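You operate a simulated robot arm through the tools that you are given. There is no shell and no other tool. Be economical: measure what you need, move in short steps, check, and stop when the job is done.

You run a simulated robot arm. Do the job below in one go: nothing can be reset, and whatever is moved stays where it is left.

## Task
Make one bracket pattern and lay it in the small tray.
Fine: one cycle of the main press, table out, top half off on to the bench, free the pattern with the ejector lever; a sound pattern. Set down upright: bracket die top half.
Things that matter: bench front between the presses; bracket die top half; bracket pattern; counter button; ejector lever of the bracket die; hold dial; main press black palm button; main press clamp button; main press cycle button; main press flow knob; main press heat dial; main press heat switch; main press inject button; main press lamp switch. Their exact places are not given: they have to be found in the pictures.

It is judged by the outcome, as a careful person would: the job done as asked, and still so three seconds after it is handed in. It fails if anything else is knocked over, pushed out of place, dropped, spilled or broken.

## Robot
A 7-joint arm with a two-finger gripper, hanging from a carriage that runs on a rail from [-2223, 3] to [257, 0] (x, y) and turns from -362 to 326 degrees about z. Base frame: it is fixed where the carriage stands at the start and does not move with it; the origin is on the floor, on the carriage's upright axis, x ahead of it, y to its left, z up. Lengths are in mm, angles in degrees, forces in N, time in s.
With the tool pointing down near the work surface it reaches from about 740 to 840 mm from the robot's upright axis, wherever it stands. Its first joint turns from -143.0 to 143.0 degrees. Places, roughly: bench front between the presses [900, -700, 800]; bracket die top half [250, -1250, 1000]; counter button [300, -900, 1800]; ejector lever of the bracket die [300, -1300, 900]; hold dial [400, -900, 1800]; main press black palm button [600, -500, 800]; main press clamp button [1000, -400, 700]; main press cycle button [700, -400, 700]; main press flow knob [700, -400, 800]; main press heat dial [800, -400, 800]; main press heat switch [400, -800, 1900]; main press inject button [800, -400, 700]; main press lamp switch [400, -800, 1800]; main press mode switch [700, -400, 700]; main press nozzle in button [900, -400, 700]; main press nozzle out button [800, -400, 700]. Payload 1.37 kg.
The tool frame sits at the grasp point between the pads (the TCP): z along the fingers, y along the line on which they close. The tips reach 16 mm beyond it. The gripper opens to 92 mm. The gripper's body begins 74 mm behind the TCP.
Orientation is that of the tool frame in the base frame, as a unit quaternion [x, y, z, w]. With the fingers straight down and closing along the base's y, the tool's x points along the base's -x, its y along +y and its z along -z.

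## Interface
- The arm moves only by the tool play_rows. Its argument "commands" is one flat list of numbers, 7 for each row, row after row: the gripper command, from -1 (shut) to 1 (fully open), values between in proportion, then the shift along the tool's x, y, z in units of 250 mm (1.0 is 250 mm), then the turn, a rotation vector about the tool's x, y, z in units of 90 degrees (1.0 is 90 degrees). In form: [grip, x, y, z, rx, ry, rz, grip, x, y, z, rx, ry, rz, ...]. A call has 1 to 10 rows; each row is the pose to reach, as a shift and turn from the pose commanded when the call began, along the tool's axes at that moment. A call with a number of a shift or a turn outside -1 to 1 is refused whole. Rows are played at 5 a second. More than 50 mm and 8.6 degrees between two rows, or a gripper value outside its range, and nothing of the call is played. Where a pose cannot be reached the arm comes as near as it can. A force on the tool above 40 N (or 10 N above the force at the start of the call, whichever is more), or a blocked arm, ends the call early, and 0.2 s more pass. Each finger halts on what it meets, pressing with about 26 N; the grip force reading is that of the motor and also rises with nothing between the fingers. The clock runs only during rows and for 0.2 s after the last one: add rows that repeat a pose to give the fingers time. It gives the time, the measured TCP pose, the force on the tool (base axes), the opening and the grip force at its end, in the units of the frame above (readings bear some noise), with the torque about the TCP (base axes, N m) and any sound that the robot's microphone picked up.
- Cameras (640 x 400 px; columns grow to the right, rows downward): "scene" is now at [247.8, -72.2, 1575.3]; the picture's right is [-0.93, -0.37, 0.00], its down [-0.29, 0.71, -0.64] and it looks along [0.24, -0.59, -0.77] (base axes); focal length 278 px, centre (320, 200). "wrist" rides on the gripper at [71, 19, -111] in the tool frame; the picture's right is [-0.26, 0.97, 0.00], its down [-0.78, -0.21, -0.59] and it looks along [-0.57, -0.15, 0.81] (tool axes); focal length 280 px, centre (320, 200).
- snapshot(camera): a new picture of that camera. It takes no simulated time.
- slide_trunk(by): slides the trunk up (or, below 0, down) by that many mm; the arm and the scene camera ride with it, the base frame stays. It gives what a move gives, with no picture.
- drive_base(legs): drives the robot by 1 to 6 legs, each [ahead, left, turn to the left] in mm, mm and degrees, along the robot's own axes; the way and the turn of a leg run together, so that a leg with both is an arc; at most 1500 mm and 180 degrees a leg. The arm and the cameras ride along, it lands a little off, and it stops where it bumps. It keeps to its track: a leg is cut to what the track allows. It gives what a move gives.
- aim_head(pan, tilt): turns the head with the scene camera to pan (to the left, within 155 degrees either way) and tilt (down, from -29 to 69), counted from straight ahead of the robot. It gives what a move gives.
- point_at(camera, pixels): there is no depth. For up to 12 entries [column, row, z] of the newest picture of that camera ("zoom" is the newest enlarged one), the place [x, y] in the base frame at which the ray of that pixel passes the height z, good to about 3 mm. It takes no simulated time.
- inspect(camera, box): a new picture of the part [left, top, right, bottom] of that camera's present view, enlarged. It takes no simulated time.
- sign_off(): hands the job in; it is judged then, once.

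Keep the steps short. Do not move on a guess: measure, check each grasp and each placing, and mend mistakes. In all there are 80 turns and 52 pictures (those below and enlarged ones count). Leave the gripper open and the arm clear of the work at the hand-in unless told otherwise, and finish with a single line.

The tools are called by a JSON object that holds its "method" and its "body". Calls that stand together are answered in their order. play_rows: Moves the arm, as the interface text tells. Its arguments: {"type":"object","properties":{"commands":{"type":"array","items":{"type":"number"}}},"required":["commands"]} The other tools are called the same way: slide_trunk (by) slides the trunk up or down; drive_base (legs) drives the base; aim_head (pan, tilt) turns the head that bears the scene camera; snapshot (camera) takes a picture; point_at (camera, pixels) gives the place at which the rays of pixels pass given heights; inspect (camera, box) takes an enlarged picture of a part of a camera's view; sign_off () hands the job in.

At the start:

```text
time: 0.0
position: [682.9, -414.8, 1161.8]
orientation: [0.0, 1.0, 0.0, 0.0]
ft_force: [-0.2, 0.3, 0.0]
wrist_torque: [0.05, -0.04, 0.0]
gripper_width: 91.8
grasp_force: 0.1
trunk travel left (down, up): [-225.0, 356.0]
robot x, y, heading: [1.6, 2.6, -0.1]
head pan, tilt: [-68.2, 50.2]
```

scene: 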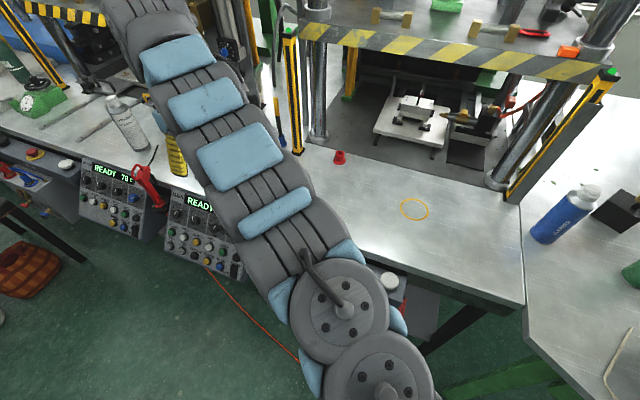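
wrist: 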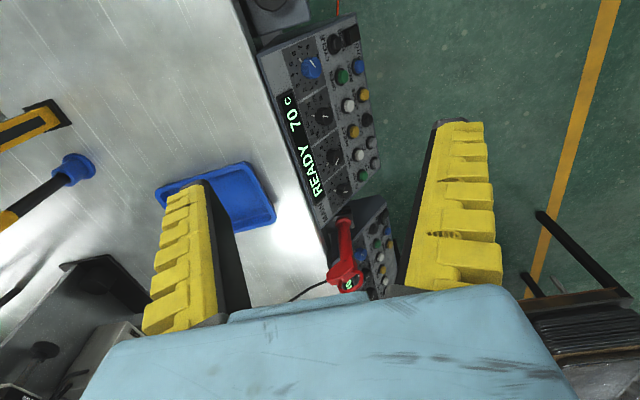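

I see two control panels and the press with the die on its table. First I take enlarged views of the panels and press.

{"method": "inspect", "body": {"camera": "wrist", "box": [240, 0, 420, 300]}}

{"method": "inspect", "body": {"camera": "scene", "box": [290, 0, 640, 220]}}

{"method": "inspect", "body": {"camera": "scene", "box": [0, 0, 300, 280]}}

```text
1.33 times, centred on (330, 150) of wrist
```

zoom: 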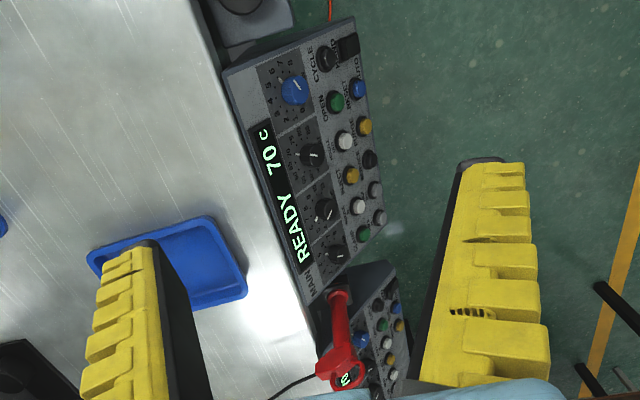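

```text
1.82 times, centred on (465, 110) of scene
```

zoom: 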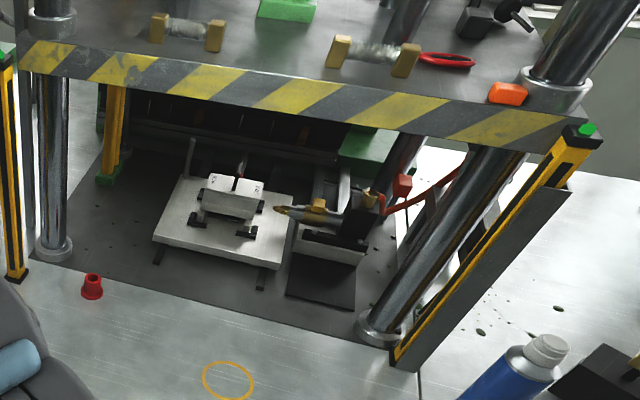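

```text
1.43 times, centred on (150, 140) of scene
```

zoom: 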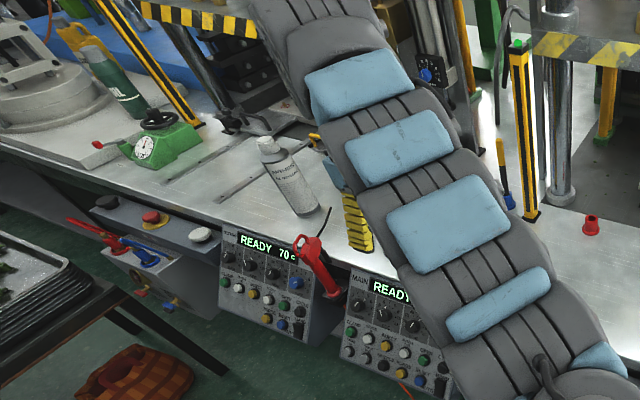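

Next I look up at the press head, where the dials and switches at z≈1800–1900 should be.

{"method": "aim_head", "body": {"pan": -80, "tilt": -12}}

{"method": "snapshot", "body": {"camera": "scene"}}

```text
time: 1.3
position: [682.2, -413.9, 1160.7]
orientation: [0.0, 1.0, 0.0, 0.0]
ft_force: [0.3, -0.2, 0.1]
wrist_torque: [-0.02, 0.02, -0.01]
gripper_width: 91.9
grasp_force: 0.0
trunk travel left (down, up): [-225.0, 356.0]
robot x, y, heading: [-0.8, -0.6, 0.5]
head pan, tilt: [-80.0, -12.0]
```

```text
46 pictures are left
```

scene: 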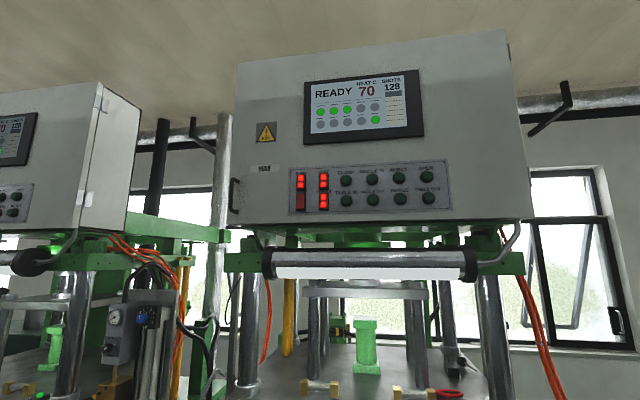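

{"method": "inspect", "body": {"camera": "scene", "box": [280, 60, 460, 220]}}

{"method": "aim_head", "body": {"pan": -80, "tilt": 28}}

{"method": "snapshot", "body": {"camera": "scene"}}

```text
2.50 times, centred on (370, 140) of scene
```

zoom: 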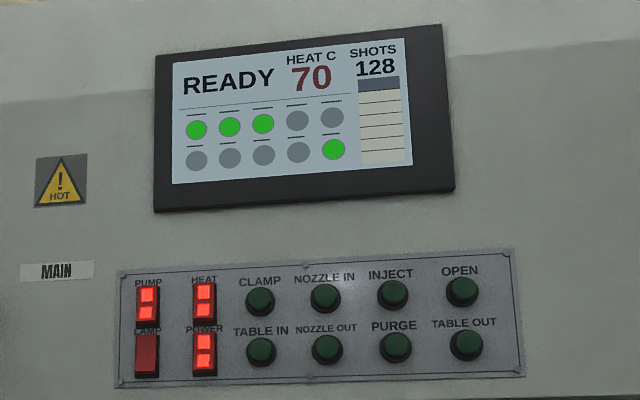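

```text
time: 2.4
position: [681.5, -415.3, 1160.1]
orientation: [0.0, 1.0, 0.0, 0.001]
ft_force: [0.0, 0.4, 0.4]
wrist_torque: [0.0, -0.01, 0.01]
gripper_width: 91.9
grasp_force: 0.1
trunk travel left (down, up): [-225.0, 356.0]
robot x, y, heading: [4.1, -1.1, 0.4]
head pan, tilt: [-80.0, 28.0]
```

```text
44 pictures are left
```

scene: 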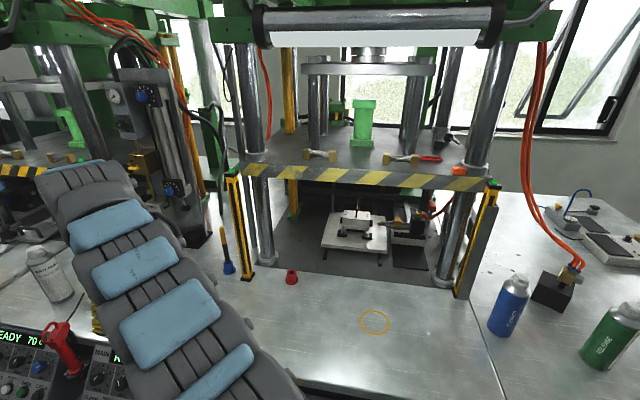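

The display shows READY, 70 C, 128 shots, with pump, heat and power on. Now a tighter zoom on the main press's desk panel in the wrist view.

{"method": "inspect", "body": {"camera": "wrist", "box": [255, 10, 385, 120]}}

{"method": "inspect", "body": {"camera": "wrist", "box": [275, 100, 405, 220]}}

{"method": "inspect", "body": {"camera": "scene", "box": [280, 150, 460, 290]}}

```text
3.64 times, centred on (320, 65) of wrist
```

zoom: 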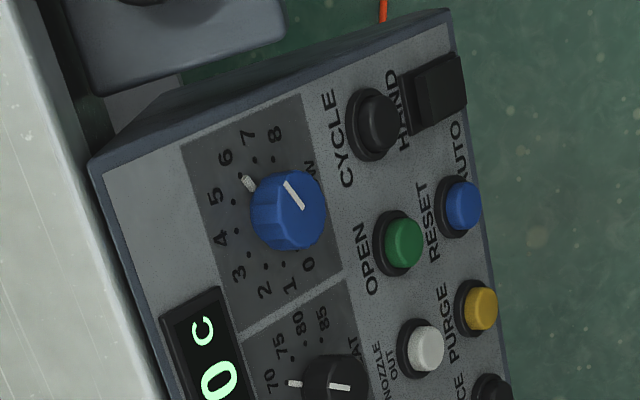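

```text
3.33 times, centred on (340, 160) of wrist
```

zoom: 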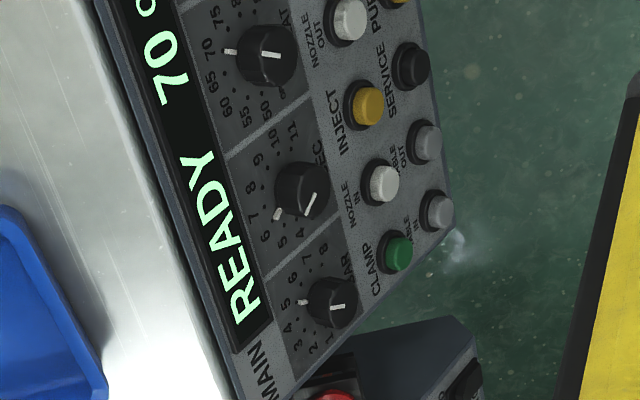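

```text
2.86 times, centred on (370, 220) of scene
```

zoom: 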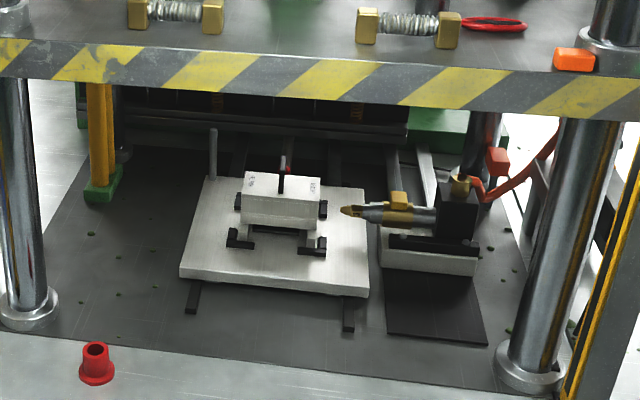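

The panel reads, from +x to −x: BAR, SEC, HEAT and FLOW dials, then CLAMP, NOZZLE IN, INJECT, NOZZLE OUT, OPEN, CYCLE, with HAND/AUTO, RESET, PURGE, SERVICE, TABLE OUT and TABLE IN below. I shift the arm 150 mm towards +y to get a frontal, second view for triangulation.

{"method": "point_at", "body": {"camera": "wrist", "pixels": [[335, 44, 720], [363, 176, 720], [343, 67, 720], [370, 203, 750], [230, 195, 800], [74, 170, 800]]}}

{"method": "play_rows", "body": {"commands": [1, 0, 0.18, 0, 0, 0, 0, 1, 0, 0.36, 0, 0, 0, 0, 1, 0, 0.54, 0, 0, 0, 0, 1, 0, 0.7, 0, 0, 0, 0]}}

{"method": "snapshot", "body": {"camera": "wrist"}}

```text
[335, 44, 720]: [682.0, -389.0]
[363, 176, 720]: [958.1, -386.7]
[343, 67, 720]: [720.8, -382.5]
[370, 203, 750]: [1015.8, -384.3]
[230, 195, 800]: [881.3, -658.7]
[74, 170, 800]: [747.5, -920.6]
```

```text
time: 3.4
position: [688.5, -241.1, 1144.5]
orientation: [0.0, 1.0, 0.0, 0.001]
ft_force: [1.0, 0.2, 0.2]
wrist_torque: [0.0, -0.03, 0.04]
gripper_width: 91.7
grasp_force: 0.0
out of reach, approached as far as the arm can: row 3, 4
trunk travel left (down, up): [-225.0, 356.0]
robot x, y, heading: [3.5, 0.4, 0.1]
head pan, tilt: [-80.0, 28.0]
```

```text
40 pictures are left
```

wrist: 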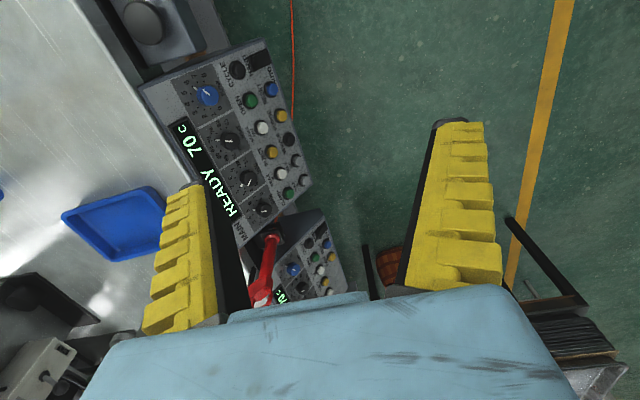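

{"method": "inspect", "body": {"camera": "wrist", "box": [150, 40, 330, 220]}}

{"method": "inspect", "body": {"camera": "wrist", "box": [90, 0, 300, 120]}}

{"method": "point_at", "body": {"camera": "wrist", "pixels": [[237, 71, 720], [287, 193, 720], [143, 22, 800], [143, 22, 760], [60, 220, 800], [115, 253, 800], [165, 215, 800], [120, 187, 800]]}}

```text
2.22 times, centred on (240, 130) of wrist
```

zoom: 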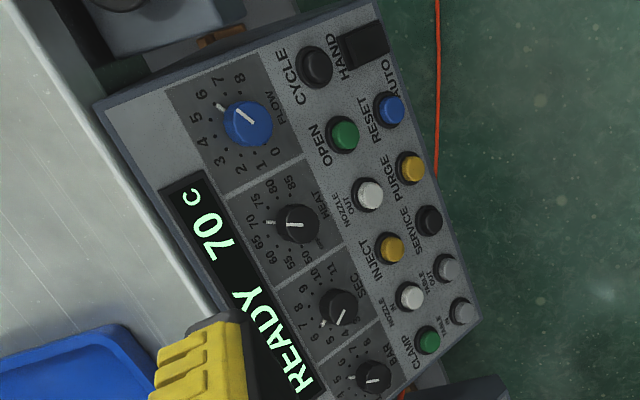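

```text
3.05 times, centred on (195, 60) of wrist
```

zoom: 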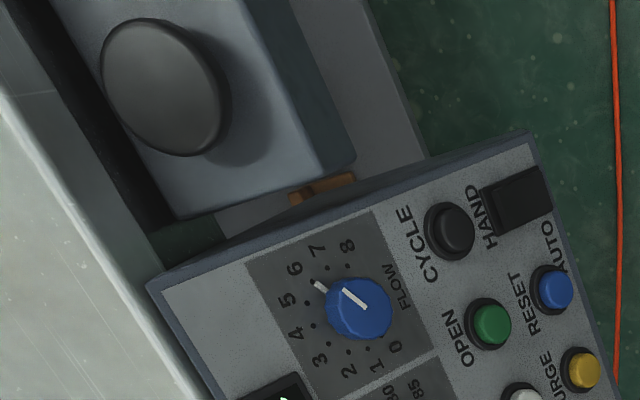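

```text
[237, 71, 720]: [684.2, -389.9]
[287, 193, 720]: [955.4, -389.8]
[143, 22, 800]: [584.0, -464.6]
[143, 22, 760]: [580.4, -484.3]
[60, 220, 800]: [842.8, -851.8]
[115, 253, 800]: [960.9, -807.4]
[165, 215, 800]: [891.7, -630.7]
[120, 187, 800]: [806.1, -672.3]
```

Triangulating gives CYCLE ≈ (683,−387,726), the panel tilted about 45°, and pointers matching the white marks on the dials. Now I locate bench objects in the scene picture.

{"method": "point_at", "body": {"camera": "scene", "pixels": [[292, 283, 800], [375, 322, 800], [355, 222, 900], [322, 245, 850], [385, 265, 850], [508, 330, 800], [228, 270, 800], [265, 263, 800], [440, 285, 800], [350, 245, 900]]}}

{"method": "inspect", "body": {"camera": "scene", "box": [310, 180, 420, 270]}}

```text
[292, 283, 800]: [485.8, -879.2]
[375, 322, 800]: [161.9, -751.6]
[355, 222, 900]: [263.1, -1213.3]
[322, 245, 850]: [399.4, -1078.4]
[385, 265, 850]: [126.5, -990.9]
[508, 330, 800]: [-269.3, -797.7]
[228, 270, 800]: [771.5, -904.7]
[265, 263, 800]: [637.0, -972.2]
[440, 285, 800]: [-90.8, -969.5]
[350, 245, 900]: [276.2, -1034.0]
```

```text
4.44 times, centred on (365, 225) of scene
```

zoom: 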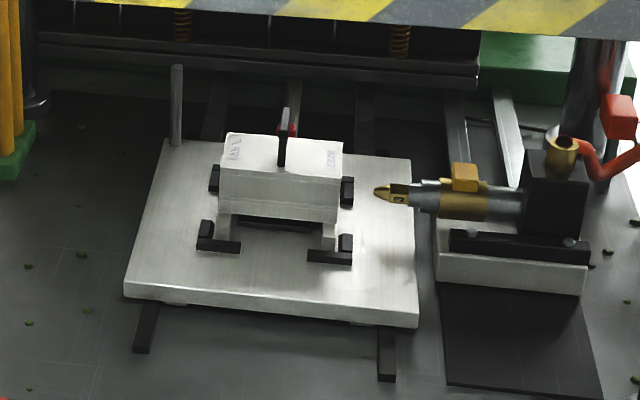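

The layout is clear. I tilt the tool 45° towards the panel, close the fingers and descend part way towards the CYCLE button.

{"method": "play_rows", "body": {"commands": [-1, 0, -0.03, 0.13, 0.083, 0, 0, -1, 0, -0.06, 0.26, 0.166, 0, 0, -1, 0, -0.09, 0.4, 0.25, 0, 0, -1, 0.01, -0.12, 0.53, 0.333, 0, 0, -1, 0.01, -0.15, 0.66, 0.416, 0, 0, -1, 0.02, -0.2, 0.8, 0.5, 0, 0]}}

{"method": "snapshot", "body": {"camera": "wrist"}}

```text
time: 4.8
position: [707.6, -297.0, 933.1]
orientation: [0.0, 0.923, -0.384, -0.003]
ft_force: [0.3, 0.3, 0.6]
wrist_torque: [0.0, 0.01, -0.01]
gripper_width: 0.1
grasp_force: 25.4
out of reach, approached as far as the arm can: row 2, 3, 4, 5, 6
trunk travel left (down, up): [-225.0, 356.0]
robot x, y, heading: [-1.5, -2.5, -0.1]
head pan, tilt: [-80.0, 28.0]
```

```text
36 pictures are left
```

wrist: 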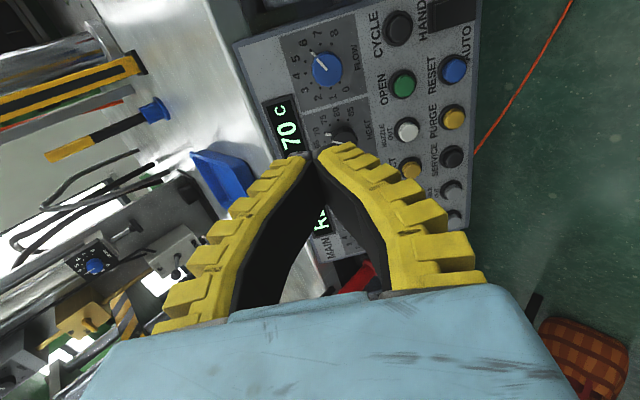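

The arm is near its inner reach limit here, so I'll back the carriage 110 mm. I also check the mode switch up close (pixel ≈ 455,10).

{"method": "inspect", "body": {"camera": "wrist", "box": [280, 0, 500, 110]}}

{"method": "drive_base", "body": {"legs": [[-110, 0, 0]]}}

{"method": "snapshot", "body": {"camera": "wrist"}}

```text
2.91 times, centred on (390, 55) of wrist
```

zoom: 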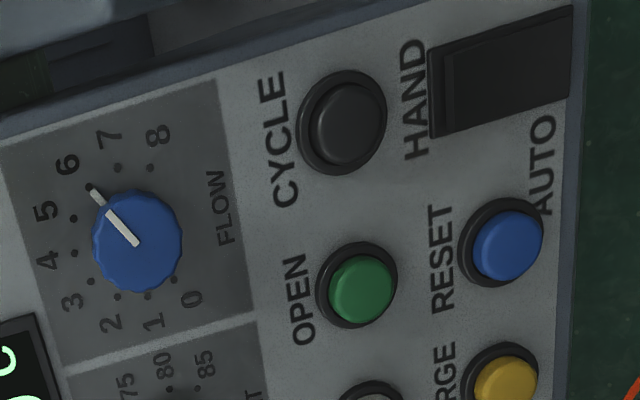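

```text
time: 6.0
position: [599.6, -296.5, 934.0]
orientation: [0.001, 0.924, -0.383, 0.0]
ft_force: [-0.3, -0.7, 1.0]
wrist_torque: [0.02, 0.0, 0.04]
gripper_width: 0.0
grasp_force: 25.9
trunk travel left (down, up): [-225.0, 356.0]
robot x, y, heading: [-112.3, 5.1, 0.3]
head pan, tilt: [-80.0, 28.0]
```

```text
34 pictures are left
```

wrist: 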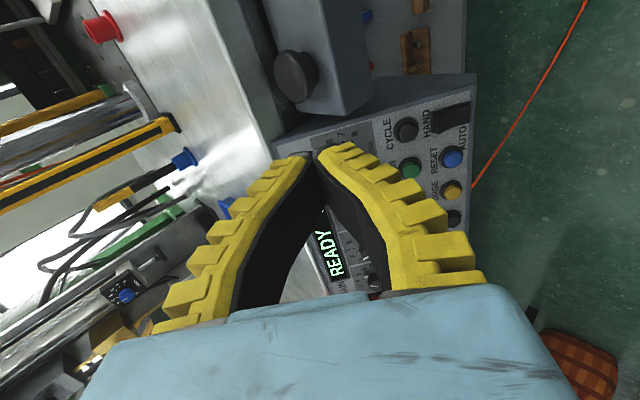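

{"method": "inspect", "body": {"camera": "wrist", "box": [385, 90, 485, 190]}}

{"method": "point_at", "body": {"camera": "wrist", "pixels": [[406, 130, 726], [406, 130, 720], [453, 157, 687], [411, 167, 726], [451, 119, 690]]}}

```text
4.00 times, centred on (435, 140) of wrist
```

zoom: 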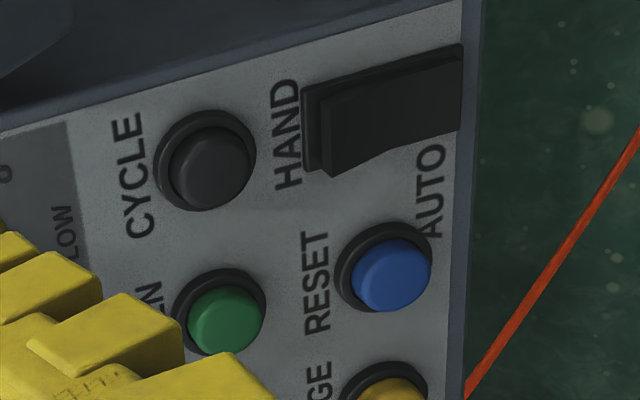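

```text
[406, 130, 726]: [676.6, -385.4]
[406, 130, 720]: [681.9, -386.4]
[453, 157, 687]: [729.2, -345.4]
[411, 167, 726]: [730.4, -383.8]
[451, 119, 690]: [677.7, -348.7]
```

The HAND end is raised, so the switch is in AUTO, and the CYCLE cap is at ≈(681,−386,722). I move to 60 mm off the button along its axis.

{"method": "play_rows", "body": {"commands": [-1, -0.065, 0.069, 0.11, 0, 0, 0, -1, -0.13, 0.138, 0.22, 0, 0, 0, -1, -0.195, 0.206, 0.33, 0, 0, 0, -1, -0.26, 0.275, 0.44, 0, 0, 0, -1, -0.326, 0.344, 0.55, 0, 0, 0]}}

{"method": "snapshot", "body": {"camera": "wrist"}}

```text
time: 7.2
position: [659.2, -323.9, 806.1]
orientation: [0.001, 0.924, -0.383, -0.001]
ft_force: [-0.5, 0.6, -0.5]
wrist_torque: [-0.04, -0.01, -0.03]
gripper_width: 0.0
grasp_force: 26.2
out of reach, approached as far as the arm can: row 4, 5
trunk travel left (down, up): [-225.0, 356.0]
robot x, y, heading: [-112.2, 0.9, -0.0]
head pan, tilt: [-80.0, 28.0]
```

```text
32 pictures are left
```

wrist: 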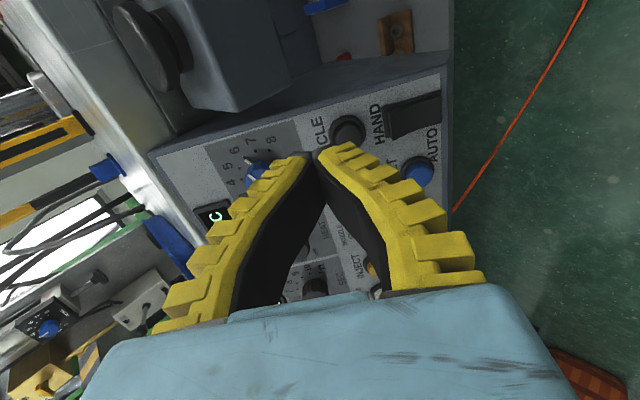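

Short of the target and at the outer reach limit. I retreat along the tool axis, then lower the trunk so the arm reaches further down.

{"method": "play_rows", "body": {"commands": [-1, 0, 0, -0.2, 0, 0, 0, -1, 0, 0, -0.4, 0, 0, 0]}}

{"method": "slide_trunk", "body": {"by": -80}}

```text
time: 7.8
position: [661.0, -250.8, 877.7]
orientation: [-0.001, 0.924, -0.383, 0.0]
ft_force: [-0.4, -0.4, -0.2]
wrist_torque: [0.02, -0.03, 0.01]
gripper_width: 0.0
grasp_force: 25.4
trunk travel left (down, up): [-225.0, 356.0]
robot x, y, heading: [-112.1, -0.2, 0.0]
head pan, tilt: [-80.0, 28.0]
```

```text
time: 9.0
position: [660.3, -252.9, 797.7]
orientation: [0.0, 0.924, -0.383, -0.001]
ft_force: [-0.2, 0.4, 0.4]
wrist_torque: [0.02, 0.01, -0.01]
gripper_width: 0.0
grasp_force: 26.1
trunk travel left (down, up): [-145.0, 436.0]
robot x, y, heading: [-114.3, -1.0, 0.2]
head pan, tilt: [-80.0, 28.0]
```

{"method": "play_rows", "body": {"commands": [-1, -0.028, -0.055, 0.123, 0, 0, 0, -1, -0.056, -0.11, 0.245, 0, 0, 0, -1, -0.084, -0.164, 0.368, 0, 0, 0]}}

{"method": "inspect", "body": {"camera": "wrist", "box": [230, 60, 470, 260]}}

```text
time: 9.8
position: [669.5, -338.9, 765.3]
orientation: [0.002, 0.923, -0.384, -0.002]
ft_force: [-0.4, -1.7, 0.0]
wrist_torque: [0.07, 0.0, 0.02]
gripper_width: 0.0
grasp_force: 25.9
out of reach, approached as far as the arm can: row 3
trunk travel left (down, up): [-145.0, 436.0]
robot x, y, heading: [-112.5, -1.1, -0.2]
head pan, tilt: [-80.0, 28.0]
```

```text
2.00 times, centred on (350, 160) of wrist
```

zoom: 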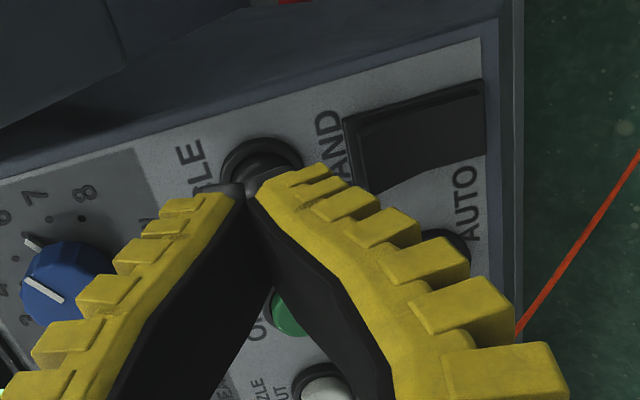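

Still slightly out of range; I shift the carriage 45 mm ahead with the tip clear (~45 mm), then correct.

{"method": "drive_base", "body": {"legs": [[45, 0, 0]]}}

```text
time: 10.7
position: [716.3, -333.4, 765.6]
orientation: [0.0, 0.924, -0.382, -0.001]
ft_force: [0.8, -1.2, 0.3]
wrist_torque: [-0.01, 0.04, -0.01]
gripper_width: 0.0
grasp_force: 26.1
trunk travel left (down, up): [-145.0, 436.0]
robot x, y, heading: [-65.8, 2.0, -0.2]
head pan, tilt: [-80.0, 28.0]
```

{"method": "play_rows", "body": {"commands": [-1, 0.141, -0.027, 0, 0, 0, 0, -1, 0.141, -0.027, 0.1, 0, 0, 0, -1, 0.141, -0.027, 0.154, 0, 0, 0]}}

{"method": "inspect", "body": {"camera": "wrist", "box": [230, 60, 470, 260]}}

```text
time: 11.5
position: [678.9, -366.8, 740.8]
orientation: [0.0, 0.924, -0.382, -0.002]
ft_force: [-0.8, -0.3, -0.5]
wrist_torque: [-0.01, -0.03, 0.05]
gripper_width: 0.0
grasp_force: 25.7
trunk travel left (down, up): [-145.0, 436.0]
robot x, y, heading: [-65.3, -2.3, 0.0]
head pan, tilt: [-80.0, 28.0]
```

```text
2.00 times, centred on (350, 160) of wrist
```

zoom: 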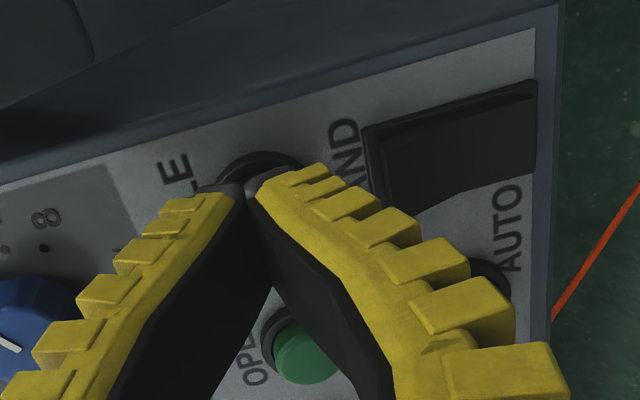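

The fingertips are over the CYCLE cap. I press in small steps along the button's axis, then back off.

{"method": "play_rows", "body": {"commands": [-1, 0, 0, 0.04, 0, 0, 0, -1, 0, 0, 0.055, 0, 0, 0, -1, 0, 0, 0.07, 0, 0, 0, -1, 0, 0, 0.08, 0, 0, 0, -1, 0, 0, 0, 0, 0, 0]}}

{"method": "snapshot", "body": {"camera": "scene"}}

```text
time: 12.7
position: [681.4, -365.9, 743.7]
orientation: [0.001, 0.924, -0.383, 0.0]
ft_force: [1.3, 0.0, -0.3]
wrist_torque: [0.0, 0.01, -0.01]
gripper_width: 0.0
grasp_force: 26.3
trunk travel left (down, up): [-145.0, 436.0]
robot x, y, heading: [-63.6, -0.4, -0.1]
head pan, tilt: [-80.0, 28.0]
heard: click
```

```text
29 pictures are left
```

scene: 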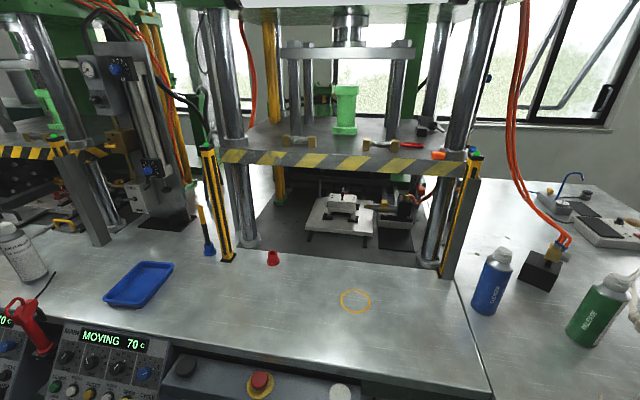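

A click was heard and the display reads MOVING. I back the arm off and let the cycle run.

{"method": "play_rows", "body": {"commands": [-1, 0, 0, -0.18, 0, 0, 0, -1, 0, 0, -0.36, 0, 0, 0, -1, 0, 0, -0.36, 0, 0, 0, -1, 0, 0, -0.36, 0, 0, 0, -1, 0, 0, -0.36, 0, 0, 0, -1, 0, 0, -0.36, 0, 0, 0, -1, 0, 0, -0.36, 0, 0, 0, -1, 0, 0, -0.36, 0, 0, 0, -1, 0, 0, -0.36, 0, 0, 0, -1, 0, 0, -0.36, 0, 0, 0]}}

{"method": "play_rows", "body": {"commands": [1, 0, 0, 0, 0, 0, 0, 1, 0, 0, 0, 0, 0, 0, 1, 0, 0, 0, 0, 0, 0, 1, 0, 0, 0, 0, 0, 0, 1, 0, 0, 0, 0, 0, 0, 1, 0, 0, 0, 0, 0, 0, 1, 0, 0, 0, 0, 0, 0, 1, 0, 0, 0, 0, 0, 0, 1, 0, 0, 0, 0, 0, 0, 1, 0, 0, 0, 0, 0, 0]}}

{"method": "play_rows", "body": {"commands": [1, 0, 0, 0, 0, 0, 0, 1, 0, 0, 0, 0, 0, 0, 1, 0, 0, 0, 0, 0, 0, 1, 0, 0, 0, 0, 0, 0, 1, 0, 0, 0, 0, 0, 0, 1, 0, 0, 0, 0, 0, 0, 1, 0, 0, 0, 0, 0, 0, 1, 0, 0, 0, 0, 0, 0, 1, 0, 0, 0, 0, 0, 0, 1, 0, 0, 0, 0, 0, 0]}}

{"method": "play_rows", "body": {"commands": [1, 0, 0, 0, 0, 0, 0, 1, 0, 0, 0, 0, 0, 0, 1, 0, 0, 0, 0, 0, 0, 1, 0, 0, 0, 0, 0, 0, 1, 0, 0, 0, 0, 0, 0, 1, 0, 0, 0, 0, 0, 0, 1, 0, 0, 0, 0, 0, 0, 1, 0, 0, 0, 0, 0, 0, 1, 0, 0, 0, 0, 0, 0, 1, 0, 0, 0, 0, 0, 0]}}

{"method": "snapshot", "body": {"camera": "scene"}}

```text
time: 14.9
position: [681.6, -302.8, 805.6]
orientation: [0.001, 0.924, -0.383, -0.001]
ft_force: [0.2, 0.7, 0.5]
wrist_torque: [0.0, 0.02, 0.0]
gripper_width: 0.1
grasp_force: 26.1
trunk travel left (down, up): [-145.0, 436.0]
robot x, y, heading: [-67.8, 1.3, 0.0]
head pan, tilt: [-80.0, 28.0]
```

```text
time: 17.1
position: [682.1, -301.6, 805.3]
orientation: [0.001, 0.924, -0.382, -0.001]
ft_force: [1.2, 0.0, -0.2]
wrist_torque: [0.03, -0.02, -0.01]
gripper_width: 91.9
grasp_force: 0.0
trunk travel left (down, up): [-145.0, 436.0]
robot x, y, heading: [-68.9, 1.4, 0.2]
head pan, tilt: [-80.0, 28.0]
```

```text
time: 19.3
position: [680.8, -301.2, 805.1]
orientation: [0.0, 0.924, -0.382, -0.002]
ft_force: [0.4, 0.7, 0.8]
wrist_torque: [0.0, 0.01, -0.01]
gripper_width: 92.2
grasp_force: 0.0
trunk travel left (down, up): [-145.0, 436.0]
robot x, y, heading: [-64.3, -2.8, 0.2]
head pan, tilt: [-80.0, 28.0]
```

```text
time: 21.5
position: [681.9, -301.5, 805.8]
orientation: [0.0, 0.924, -0.382, -0.001]
ft_force: [-0.6, 0.1, -0.9]
wrist_torque: [0.05, -0.01, -0.02]
gripper_width: 92.1
grasp_force: 0.0
trunk travel left (down, up): [-145.0, 436.0]
robot x, y, heading: [-65.0, 0.9, -0.2]
head pan, tilt: [-80.0, 28.0]
```

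```text
28 pictures are left
```

scene: 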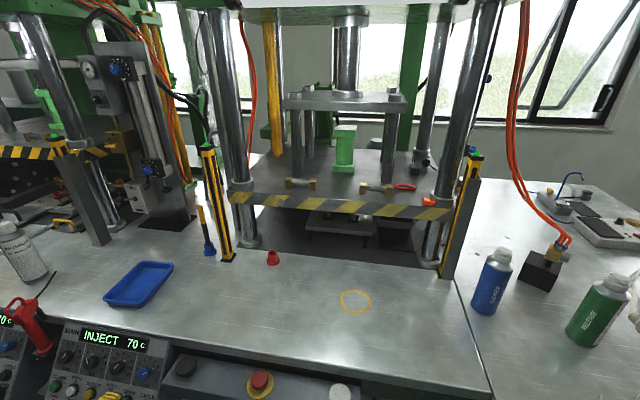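

The die is clamped and injecting. I wait more.

{"method": "play_rows", "body": {"commands": [1, 0, 0, 0, 0, 0, 0, 1, 0, 0, 0, 0, 0, 0, 1, 0, 0, 0, 0, 0, 0, 1, 0, 0, 0, 0, 0, 0, 1, 0, 0, 0, 0, 0, 0, 1, 0, 0, 0, 0, 0, 0, 1, 0, 0, 0, 0, 0, 0, 1, 0, 0, 0, 0, 0, 0, 1, 0, 0, 0, 0, 0, 0, 1, 0, 0, 0, 0, 0, 0]}}

{"method": "play_rows", "body": {"commands": [1, 0, 0, 0, 0, 0, 0, 1, 0, 0, 0, 0, 0, 0, 1, 0, 0, 0, 0, 0, 0, 1, 0, 0, 0, 0, 0, 0, 1, 0, 0, 0, 0, 0, 0, 1, 0, 0, 0, 0, 0, 0, 1, 0, 0, 0, 0, 0, 0, 1, 0, 0, 0, 0, 0, 0, 1, 0, 0, 0, 0, 0, 0, 1, 0, 0, 0, 0, 0, 0]}}

{"method": "play_rows", "body": {"commands": [1, 0, 0, 0, 0, 0, 0, 1, 0, 0, 0, 0, 0, 0, 1, 0, 0, 0, 0, 0, 0, 1, 0, 0, 0, 0, 0, 0, 1, 0, 0, 0, 0, 0, 0, 1, 0, 0, 0, 0, 0, 0, 1, 0, 0, 0, 0, 0, 0, 1, 0, 0, 0, 0, 0, 0, 1, 0, 0, 0, 0, 0, 0, 1, 0, 0, 0, 0, 0, 0]}}

{"method": "play_rows", "body": {"commands": [1, 0, 0, 0, 0, 0, 0, 1, 0, 0, 0, 0, 0, 0, 1, 0, 0, 0, 0, 0, 0, 1, 0, 0, 0, 0, 0, 0, 1, 0, 0, 0, 0, 0, 0, 1, 0, 0, 0, 0, 0, 0, 1, 0, 0, 0, 0, 0, 0, 1, 0, 0, 0, 0, 0, 0, 1, 0, 0, 0, 0, 0, 0, 1, 0, 0, 0, 0, 0, 0]}}

{"method": "play_rows", "body": {"commands": [1, 0, 0, 0, 0, 0, 0, 1, 0, 0, 0, 0, 0, 0, 1, 0, 0, 0, 0, 0, 0, 1, 0, 0, 0, 0, 0, 0, 1, 0, 0, 0, 0, 0, 0, 1, 0, 0, 0, 0, 0, 0, 1, 0, 0, 0, 0, 0, 0, 1, 0, 0, 0, 0, 0, 0, 1, 0, 0, 0, 0, 0, 0, 1, 0, 0, 0, 0, 0, 0]}}

{"method": "snapshot", "body": {"camera": "scene"}}

```text
time: 23.7
position: [682.8, -302.1, 805.7]
orientation: [0.0, 0.924, -0.383, -0.001]
ft_force: [-0.6, 0.0, 0.2]
wrist_torque: [0.03, 0.02, 0.01]
gripper_width: 91.8
grasp_force: 0.1
trunk travel left (down, up): [-145.0, 436.0]
robot x, y, heading: [-71.9, -0.5, 0.1]
head pan, tilt: [-80.0, 28.0]
```

```text
time: 25.9
position: [682.2, -302.1, 805.9]
orientation: [0.0, 0.924, -0.383, -0.001]
ft_force: [-0.3, 0.7, 0.6]
wrist_torque: [-0.01, -0.03, -0.01]
gripper_width: 91.8
grasp_force: 0.0
trunk travel left (down, up): [-145.0, 436.0]
robot x, y, heading: [-64.3, 0.0, -0.3]
head pan, tilt: [-80.0, 28.0]
```

```text
time: 28.1
position: [683.0, -302.5, 805.9]
orientation: [0.001, 0.924, -0.383, 0.0]
ft_force: [0.1, 0.8, -0.6]
wrist_torque: [-0.06, -0.04, 0.02]
gripper_width: 91.9
grasp_force: 0.1
trunk travel left (down, up): [-145.0, 436.0]
robot x, y, heading: [-64.0, -2.8, 0.1]
head pan, tilt: [-80.0, 28.0]
```

```text
time: 30.3
position: [682.5, -300.9, 805.3]
orientation: [0.0, 0.924, -0.382, -0.001]
ft_force: [-0.9, 1.1, -0.1]
wrist_torque: [-0.01, 0.02, 0.0]
gripper_width: 91.6
grasp_force: 0.0
trunk travel left (down, up): [-145.0, 436.0]
robot x, y, heading: [-65.8, -3.5, 0.2]
head pan, tilt: [-80.0, 28.0]
```

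```text
time: 32.5
position: [682.4, -302.2, 806.2]
orientation: [0.001, 0.924, -0.383, -0.002]
ft_force: [0.5, -1.1, -0.3]
wrist_torque: [-0.06, -0.02, 0.02]
gripper_width: 92.1
grasp_force: 0.0
trunk travel left (down, up): [-145.0, 436.0]
robot x, y, heading: [-67.4, 1.5, -0.0]
head pan, tilt: [-80.0, 28.0]
```

```text
27 pictures are left
```

scene: 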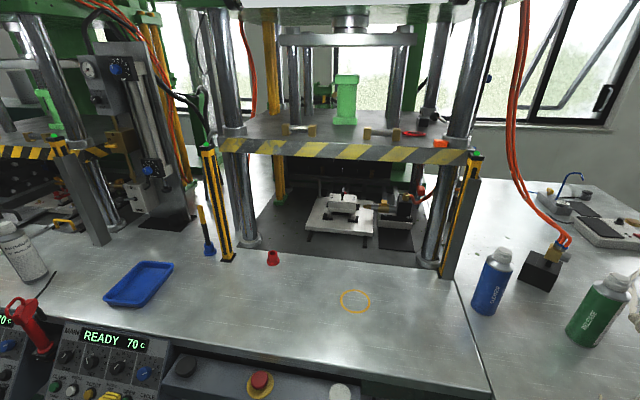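

The cycle is complete (READY) and the die is back on the table, still in. TABLE OUT is the grey button, lower row, fifth from CYCLE's side, at ≈(901,−350,687). I drive 220 mm ahead and look.

{"method": "drive_base", "body": {"legs": [[218, 0, 0]]}}

{"method": "play_rows", "body": {"commands": [-1, 0, 0, 0, 0, 0, 0, -1, 0, 0, 0, 0, 0, 0, -1, 0, 0, 0, 0, 0, 0]}}

{"method": "snapshot", "body": {"camera": "wrist"}}

```text
time: 34.1
position: [899.7, -303.7, 805.5]
orientation: [0.001, 0.924, -0.383, -0.001]
ft_force: [0.1, 0.4, 0.5]
wrist_torque: [0.02, 0.0, 0.01]
gripper_width: 92.1
grasp_force: 0.0
trunk travel left (down, up): [-145.0, 436.0]
robot x, y, heading: [151.5, -4.4, -0.0]
head pan, tilt: [-80.0, 28.0]
```

```text
time: 34.9
position: [898.9, -304.4, 805.8]
orientation: [0.001, 0.924, -0.383, -0.001]
ft_force: [-0.2, -0.7, -0.2]
wrist_torque: [0.01, 0.0, -0.03]
gripper_width: 0.0
grasp_force: 25.4
trunk travel left (down, up): [-145.0, 436.0]
robot x, y, heading: [149.1, -0.7, -0.4]
head pan, tilt: [-80.0, 28.0]
```

```text
26 pictures are left
```

wrist: 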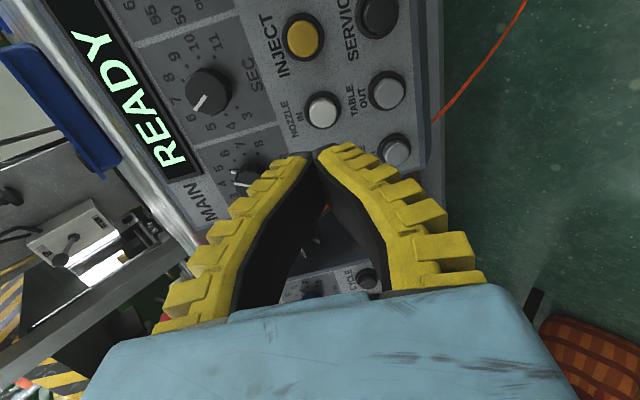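

{"method": "point_at", "body": {"camera": "wrist", "pixels": [[388, 93, 687], [388, 93, 680], [322, 111, 725], [397, 152, 687], [303, 38, 725]]}}

```text
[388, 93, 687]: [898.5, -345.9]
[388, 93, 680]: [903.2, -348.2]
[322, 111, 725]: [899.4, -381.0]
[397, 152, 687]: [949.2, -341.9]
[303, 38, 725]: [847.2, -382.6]
```

{"method": "play_rows", "body": {"commands": [-1, -0.004, 0.112, 0, 0, 0, 0, -1, -0.004, 0.223, 0.05, 0, 0, 0, -1, -0.004, 0.223, 0.2, 0, 0, 0, -1, -0.004, 0.223, 0.348, 0, 0, 0]}}

{"method": "inspect", "body": {"camera": "wrist", "box": [230, 60, 470, 260]}}

```text
time: 35.9
position: [899.6, -324.6, 705.2]
orientation: [0.0, 0.924, -0.383, -0.001]
ft_force: [0.3, 0.0, 0.2]
wrist_torque: [0.0, 0.02, 0.02]
gripper_width: 0.0
grasp_force: 25.7
trunk travel left (down, up): [-145.0, 436.0]
robot x, y, heading: [152.1, 2.0, 0.2]
head pan, tilt: [-80.0, 28.0]
```

```text
2.00 times, centred on (350, 160) of wrist
```

zoom: 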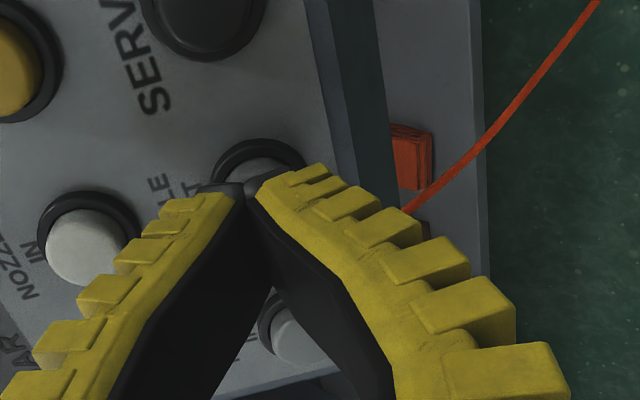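

Aligned on TABLE OUT. Press as before.

{"method": "play_rows", "body": {"commands": [-1, 0, 0, 0.04, 0, 0, 0, -1, 0, 0, 0.055, 0, 0, 0, -1, 0, 0, 0.07, 0, 0, 0, -1, 0, 0, 0.08, 0, 0, 0, -1, 0, 0, 0, 0, 0, 0, -1, 0, 0, -0.2, 0, 0, 0, -1, 0, 0, -0.4, 0, 0, 0]}}

{"method": "snapshot", "body": {"camera": "scene"}}

```text
time: 37.5
position: [900.8, -254.4, 775.1]
orientation: [0.001, 0.924, -0.382, 0.0]
ft_force: [-0.2, 0.5, -0.2]
wrist_torque: [-0.03, -0.02, 0.03]
gripper_width: 0.0
grasp_force: 25.8
trunk travel left (down, up): [-145.0, 436.0]
robot x, y, heading: [151.7, 0.1, -0.0]
head pan, tilt: [-80.0, 28.0]
heard: click
```

```text
24 pictures are left
```

scene: 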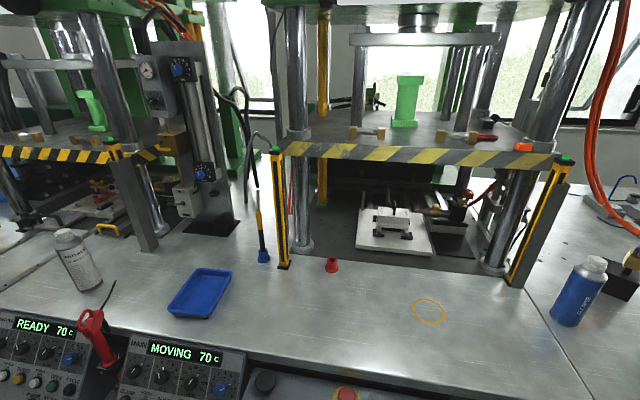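

Table is moving out. I raise the arm and bring the tool back to vertical while it runs.

{"method": "play_rows", "body": {"commands": [0, 0, -0.095, -0.095, -0.083, 0, 0, 0, 0, -0.19, -0.19, -0.166, 0, 0, 0, 0, -0.285, -0.285, -0.25, 0, 0, 0, 0, -0.38, -0.38, -0.333, 0, 0, 0, 0, -0.475, -0.475, -0.416, 0, 0, 1, 0, -0.566, -0.566, -0.5, 0, 0, 1, 0, -0.566, -0.566, -0.5, 0, 0]}}

{"method": "slide_trunk", "body": {"by": 100}}

{"method": "aim_head", "body": {"pan": -82, "tilt": 40}}

{"method": "snapshot", "body": {"camera": "scene"}}

```text
time: 39.1
position: [899.1, -254.2, 976.3]
orientation: [0.001, 1.0, 0.0, -0.002]
ft_force: [-0.2, -0.4, -0.4]
wrist_torque: [0.02, -0.01, -0.01]
gripper_width: 91.9
grasp_force: 0.1
trunk travel left (down, up): [-145.0, 436.0]
robot x, y, heading: [154.3, 2.0, -0.1]
head pan, tilt: [-80.0, 28.0]
```

```text
time: 40.5
position: [899.1, -254.2, 1076.2]
orientation: [0.002, 1.0, 0.0, -0.001]
ft_force: [-0.4, 0.2, -0.1]
wrist_torque: [-0.03, 0.03, 0.01]
gripper_width: 91.9
grasp_force: 0.0
trunk travel left (down, up): [-245.0, 336.0]
robot x, y, heading: [150.3, -2.0, 0.3]
head pan, tilt: [-80.0, 28.0]
```

```text
time: 41.2
position: [900.0, -254.0, 1076.8]
orientation: [0.002, 1.0, 0.0, -0.001]
ft_force: [-1.0, -1.3, 0.7]
wrist_torque: [-0.02, -0.01, -0.01]
gripper_width: 92.0
grasp_force: 0.0
trunk travel left (down, up): [-245.0, 336.0]
robot x, y, heading: [150.6, 3.0, -0.1]
head pan, tilt: [-82.0, 40.0]
```

```text
23 pictures are left
```

scene: 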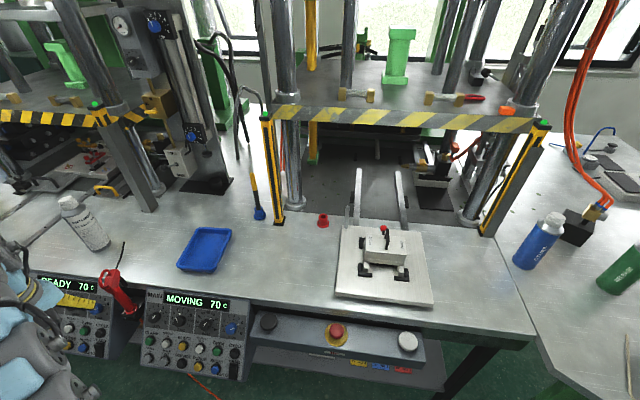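

{"method": "inspect", "body": {"camera": "scene", "box": [320, 200, 450, 310]}}

{"method": "point_at", "body": {"camera": "scene", "pixels": [[385, 235, 950], [385, 235, 920], [335, 295, 850], [433, 307, 850], [340, 227, 850], [323, 223, 800], [178, 262, 800], [213, 270, 800], [232, 232, 800], [192, 228, 800]]}}

```text
3.64 times, centred on (385, 255) of scene
```

zoom: 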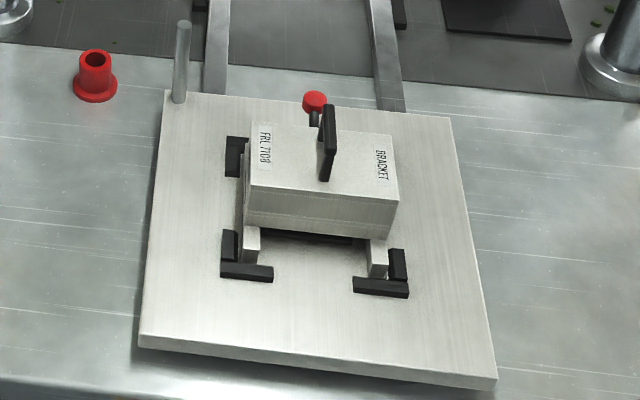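

```text
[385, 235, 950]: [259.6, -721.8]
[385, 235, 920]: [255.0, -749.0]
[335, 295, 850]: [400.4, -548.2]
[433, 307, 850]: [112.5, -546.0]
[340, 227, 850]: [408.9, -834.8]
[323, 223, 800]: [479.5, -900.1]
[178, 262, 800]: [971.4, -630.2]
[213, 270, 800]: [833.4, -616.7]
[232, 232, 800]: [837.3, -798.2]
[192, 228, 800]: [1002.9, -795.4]
```

Table is out with the die at ≈(258,−720). It has a black handle on top and a red-knobbed ejector lever behind. I drive back 230 mm and turn −46° to swing the arm over it.

{"method": "drive_base", "body": {"legs": [[-230, 0, 0], [0, 0, -46]]}}

{"method": "aim_head", "body": {"pan": -20, "tilt": 55}}

{"method": "snapshot", "body": {"camera": "wrist"}}

{"method": "snapshot", "body": {"camera": "scene"}}

```text
time: 45.1
position: [253.7, -717.2, 1076.5]
orientation: [0.393, 0.919, 0.0, -0.001]
ft_force: [0.4, 0.4, 0.6]
wrist_torque: [0.0, 0.0, -0.01]
gripper_width: 91.9
grasp_force: 0.1
trunk travel left (down, up): [-245.0, 336.0]
robot x, y, heading: [-82.6, 1.1, -46.0]
head pan, tilt: [-82.0, 40.0]
```

```text
time: 46.4
position: [255.9, -717.5, 1077.0]
orientation: [0.394, 0.919, 0.0, -0.001]
ft_force: [-1.0, -0.7, 0.5]
wrist_torque: [0.02, -0.01, 0.0]
gripper_width: 91.9
grasp_force: 0.1
trunk travel left (down, up): [-245.0, 336.0]
robot x, y, heading: [-79.2, -1.5, -46.2]
head pan, tilt: [-20.0, 55.0]
```

```text
21 pictures are left
```

wrist: 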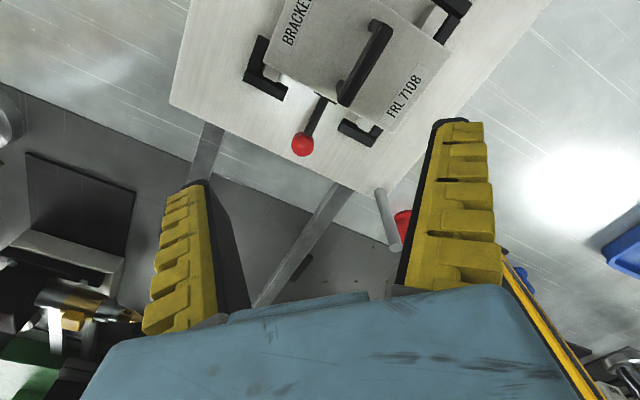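

```text
20 pictures are left
```

scene: 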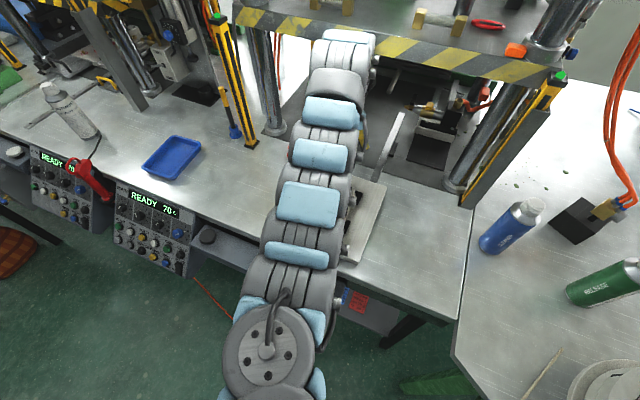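

{"method": "point_at", "body": {"camera": "wrist", "pixels": [[380, 25, 960], [345, 93, 960], [380, 25, 930], [345, 93, 930], [363, 60, 960], [363, 60, 930], [303, 144, 900], [303, 144, 870], [318, 110, 880], [265, 70, 900], [430, 45, 900]]}}

{"method": "inspect", "body": {"camera": "wrist", "box": [240, 0, 480, 170]}}

```text
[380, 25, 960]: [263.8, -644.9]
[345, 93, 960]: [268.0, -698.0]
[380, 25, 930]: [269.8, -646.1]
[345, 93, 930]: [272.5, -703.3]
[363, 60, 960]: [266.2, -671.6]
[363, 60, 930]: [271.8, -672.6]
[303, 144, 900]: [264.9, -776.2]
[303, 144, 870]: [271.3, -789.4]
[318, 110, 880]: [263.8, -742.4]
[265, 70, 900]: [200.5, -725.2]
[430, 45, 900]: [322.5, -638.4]
```

```text
2.35 times, centred on (360, 85) of wrist
```

zoom: 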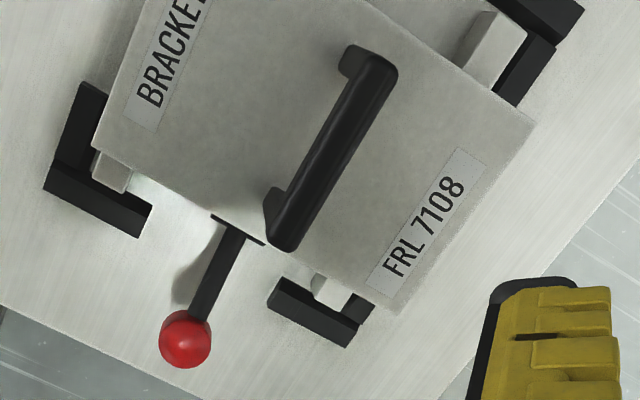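

The handle runs along y at x≈268, y −645…−700. I rotate the tool 44° so the fingers close along x and centre over it.

{"method": "play_rows", "body": {"commands": [1, 0.017, 0.027, 0, 0, 0, 0.082, 1, 0.034, 0.054, 0, 0, 0, 0.163, 1, 0.05, 0.08, 0, 0, 0, 0.245, 1, 0.067, 0.107, 0, 0, 0, 0.326, 1, 0.084, 0.134, 0, 0, 0, 0.408, 1, 0.1, 0.16, 0, 0, 0, 0.487, 1, 0.1, 0.16, 0, 0, 0, 0.487]}}

{"method": "snapshot", "body": {"camera": "wrist"}}

```text
time: 48.0
position: [267.3, -670.1, 1076.0]
orientation: [0.71, 0.705, 0.0, 0.0]
ft_force: [-0.8, 0.6, -1.0]
wrist_torque: [0.01, 0.04, -0.01]
gripper_width: 92.0
grasp_force: 0.1
trunk travel left (down, up): [-245.0, 336.0]
robot x, y, heading: [-84.2, 2.2, -46.3]
head pan, tilt: [-20.0, 55.0]
```

```text
18 pictures are left
```

wrist: 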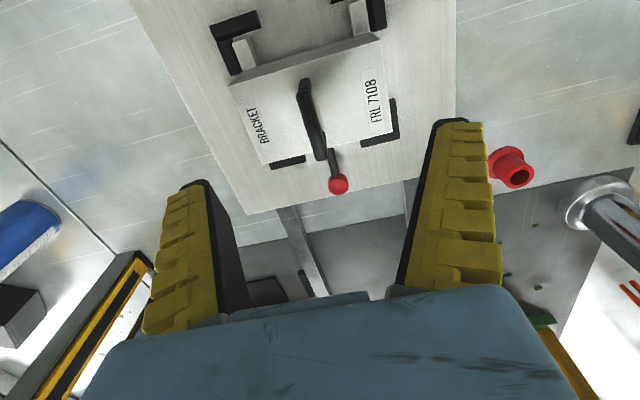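

{"method": "point_at", "body": {"camera": "wrist", "pixels": [[304, 88, 960], [304, 88, 930], [320, 152, 960], [320, 152, 930], [338, 185, 900], [338, 185, 870], [312, 120, 960], [312, 120, 930], [235, 85, 910], [378, 38, 910], [391, 130, 910], [262, 162, 910]]}}

{"method": "inspect", "body": {"camera": "wrist", "box": [210, 10, 420, 200]}}

```text
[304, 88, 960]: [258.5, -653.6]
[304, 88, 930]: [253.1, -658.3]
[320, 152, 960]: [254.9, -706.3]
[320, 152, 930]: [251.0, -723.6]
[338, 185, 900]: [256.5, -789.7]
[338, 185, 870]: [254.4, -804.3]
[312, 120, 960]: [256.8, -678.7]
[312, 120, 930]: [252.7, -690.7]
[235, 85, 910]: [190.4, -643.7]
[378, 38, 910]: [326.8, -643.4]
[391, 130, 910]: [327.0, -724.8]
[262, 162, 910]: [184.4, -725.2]
```

```text
2.11 times, centred on (315, 105) of wrist
```

zoom: 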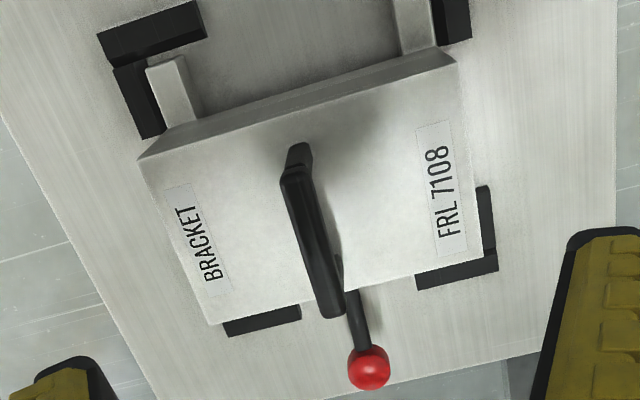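

Two views put the handle bar at ≈(261,−674), top z≈980, with the die top at ≈907. I lower to just above the handle and check.

{"method": "play_rows", "body": {"commands": [1, -0.01, -0.012, 0.13, 0, 0, 0, 1, -0.02, -0.024, 0.264, 0, 0, 0]}}

{"method": "snapshot", "body": {"camera": "wrist"}}

```text
time: 48.6
position: [260.0, -675.9, 1009.8]
orientation: [0.709, 0.706, 0.0, -0.001]
ft_force: [-0.2, 0.2, -1.1]
wrist_torque: [0.03, 0.01, 0.01]
gripper_width: 91.8
grasp_force: 0.1
trunk travel left (down, up): [-245.0, 336.0]
robot x, y, heading: [-84.4, -3.1, -46.2]
head pan, tilt: [-20.0, 55.0]
```

```text
16 pictures are left
```

wrist: 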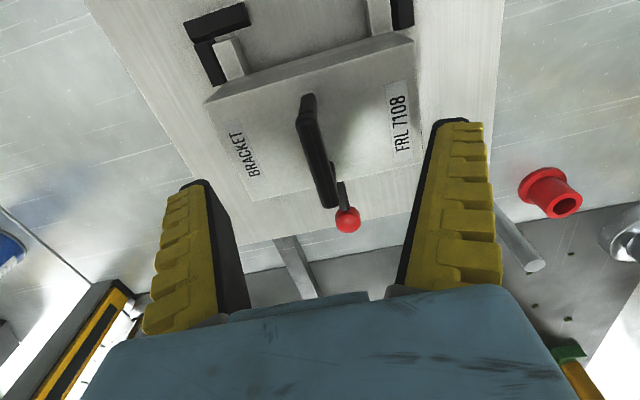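

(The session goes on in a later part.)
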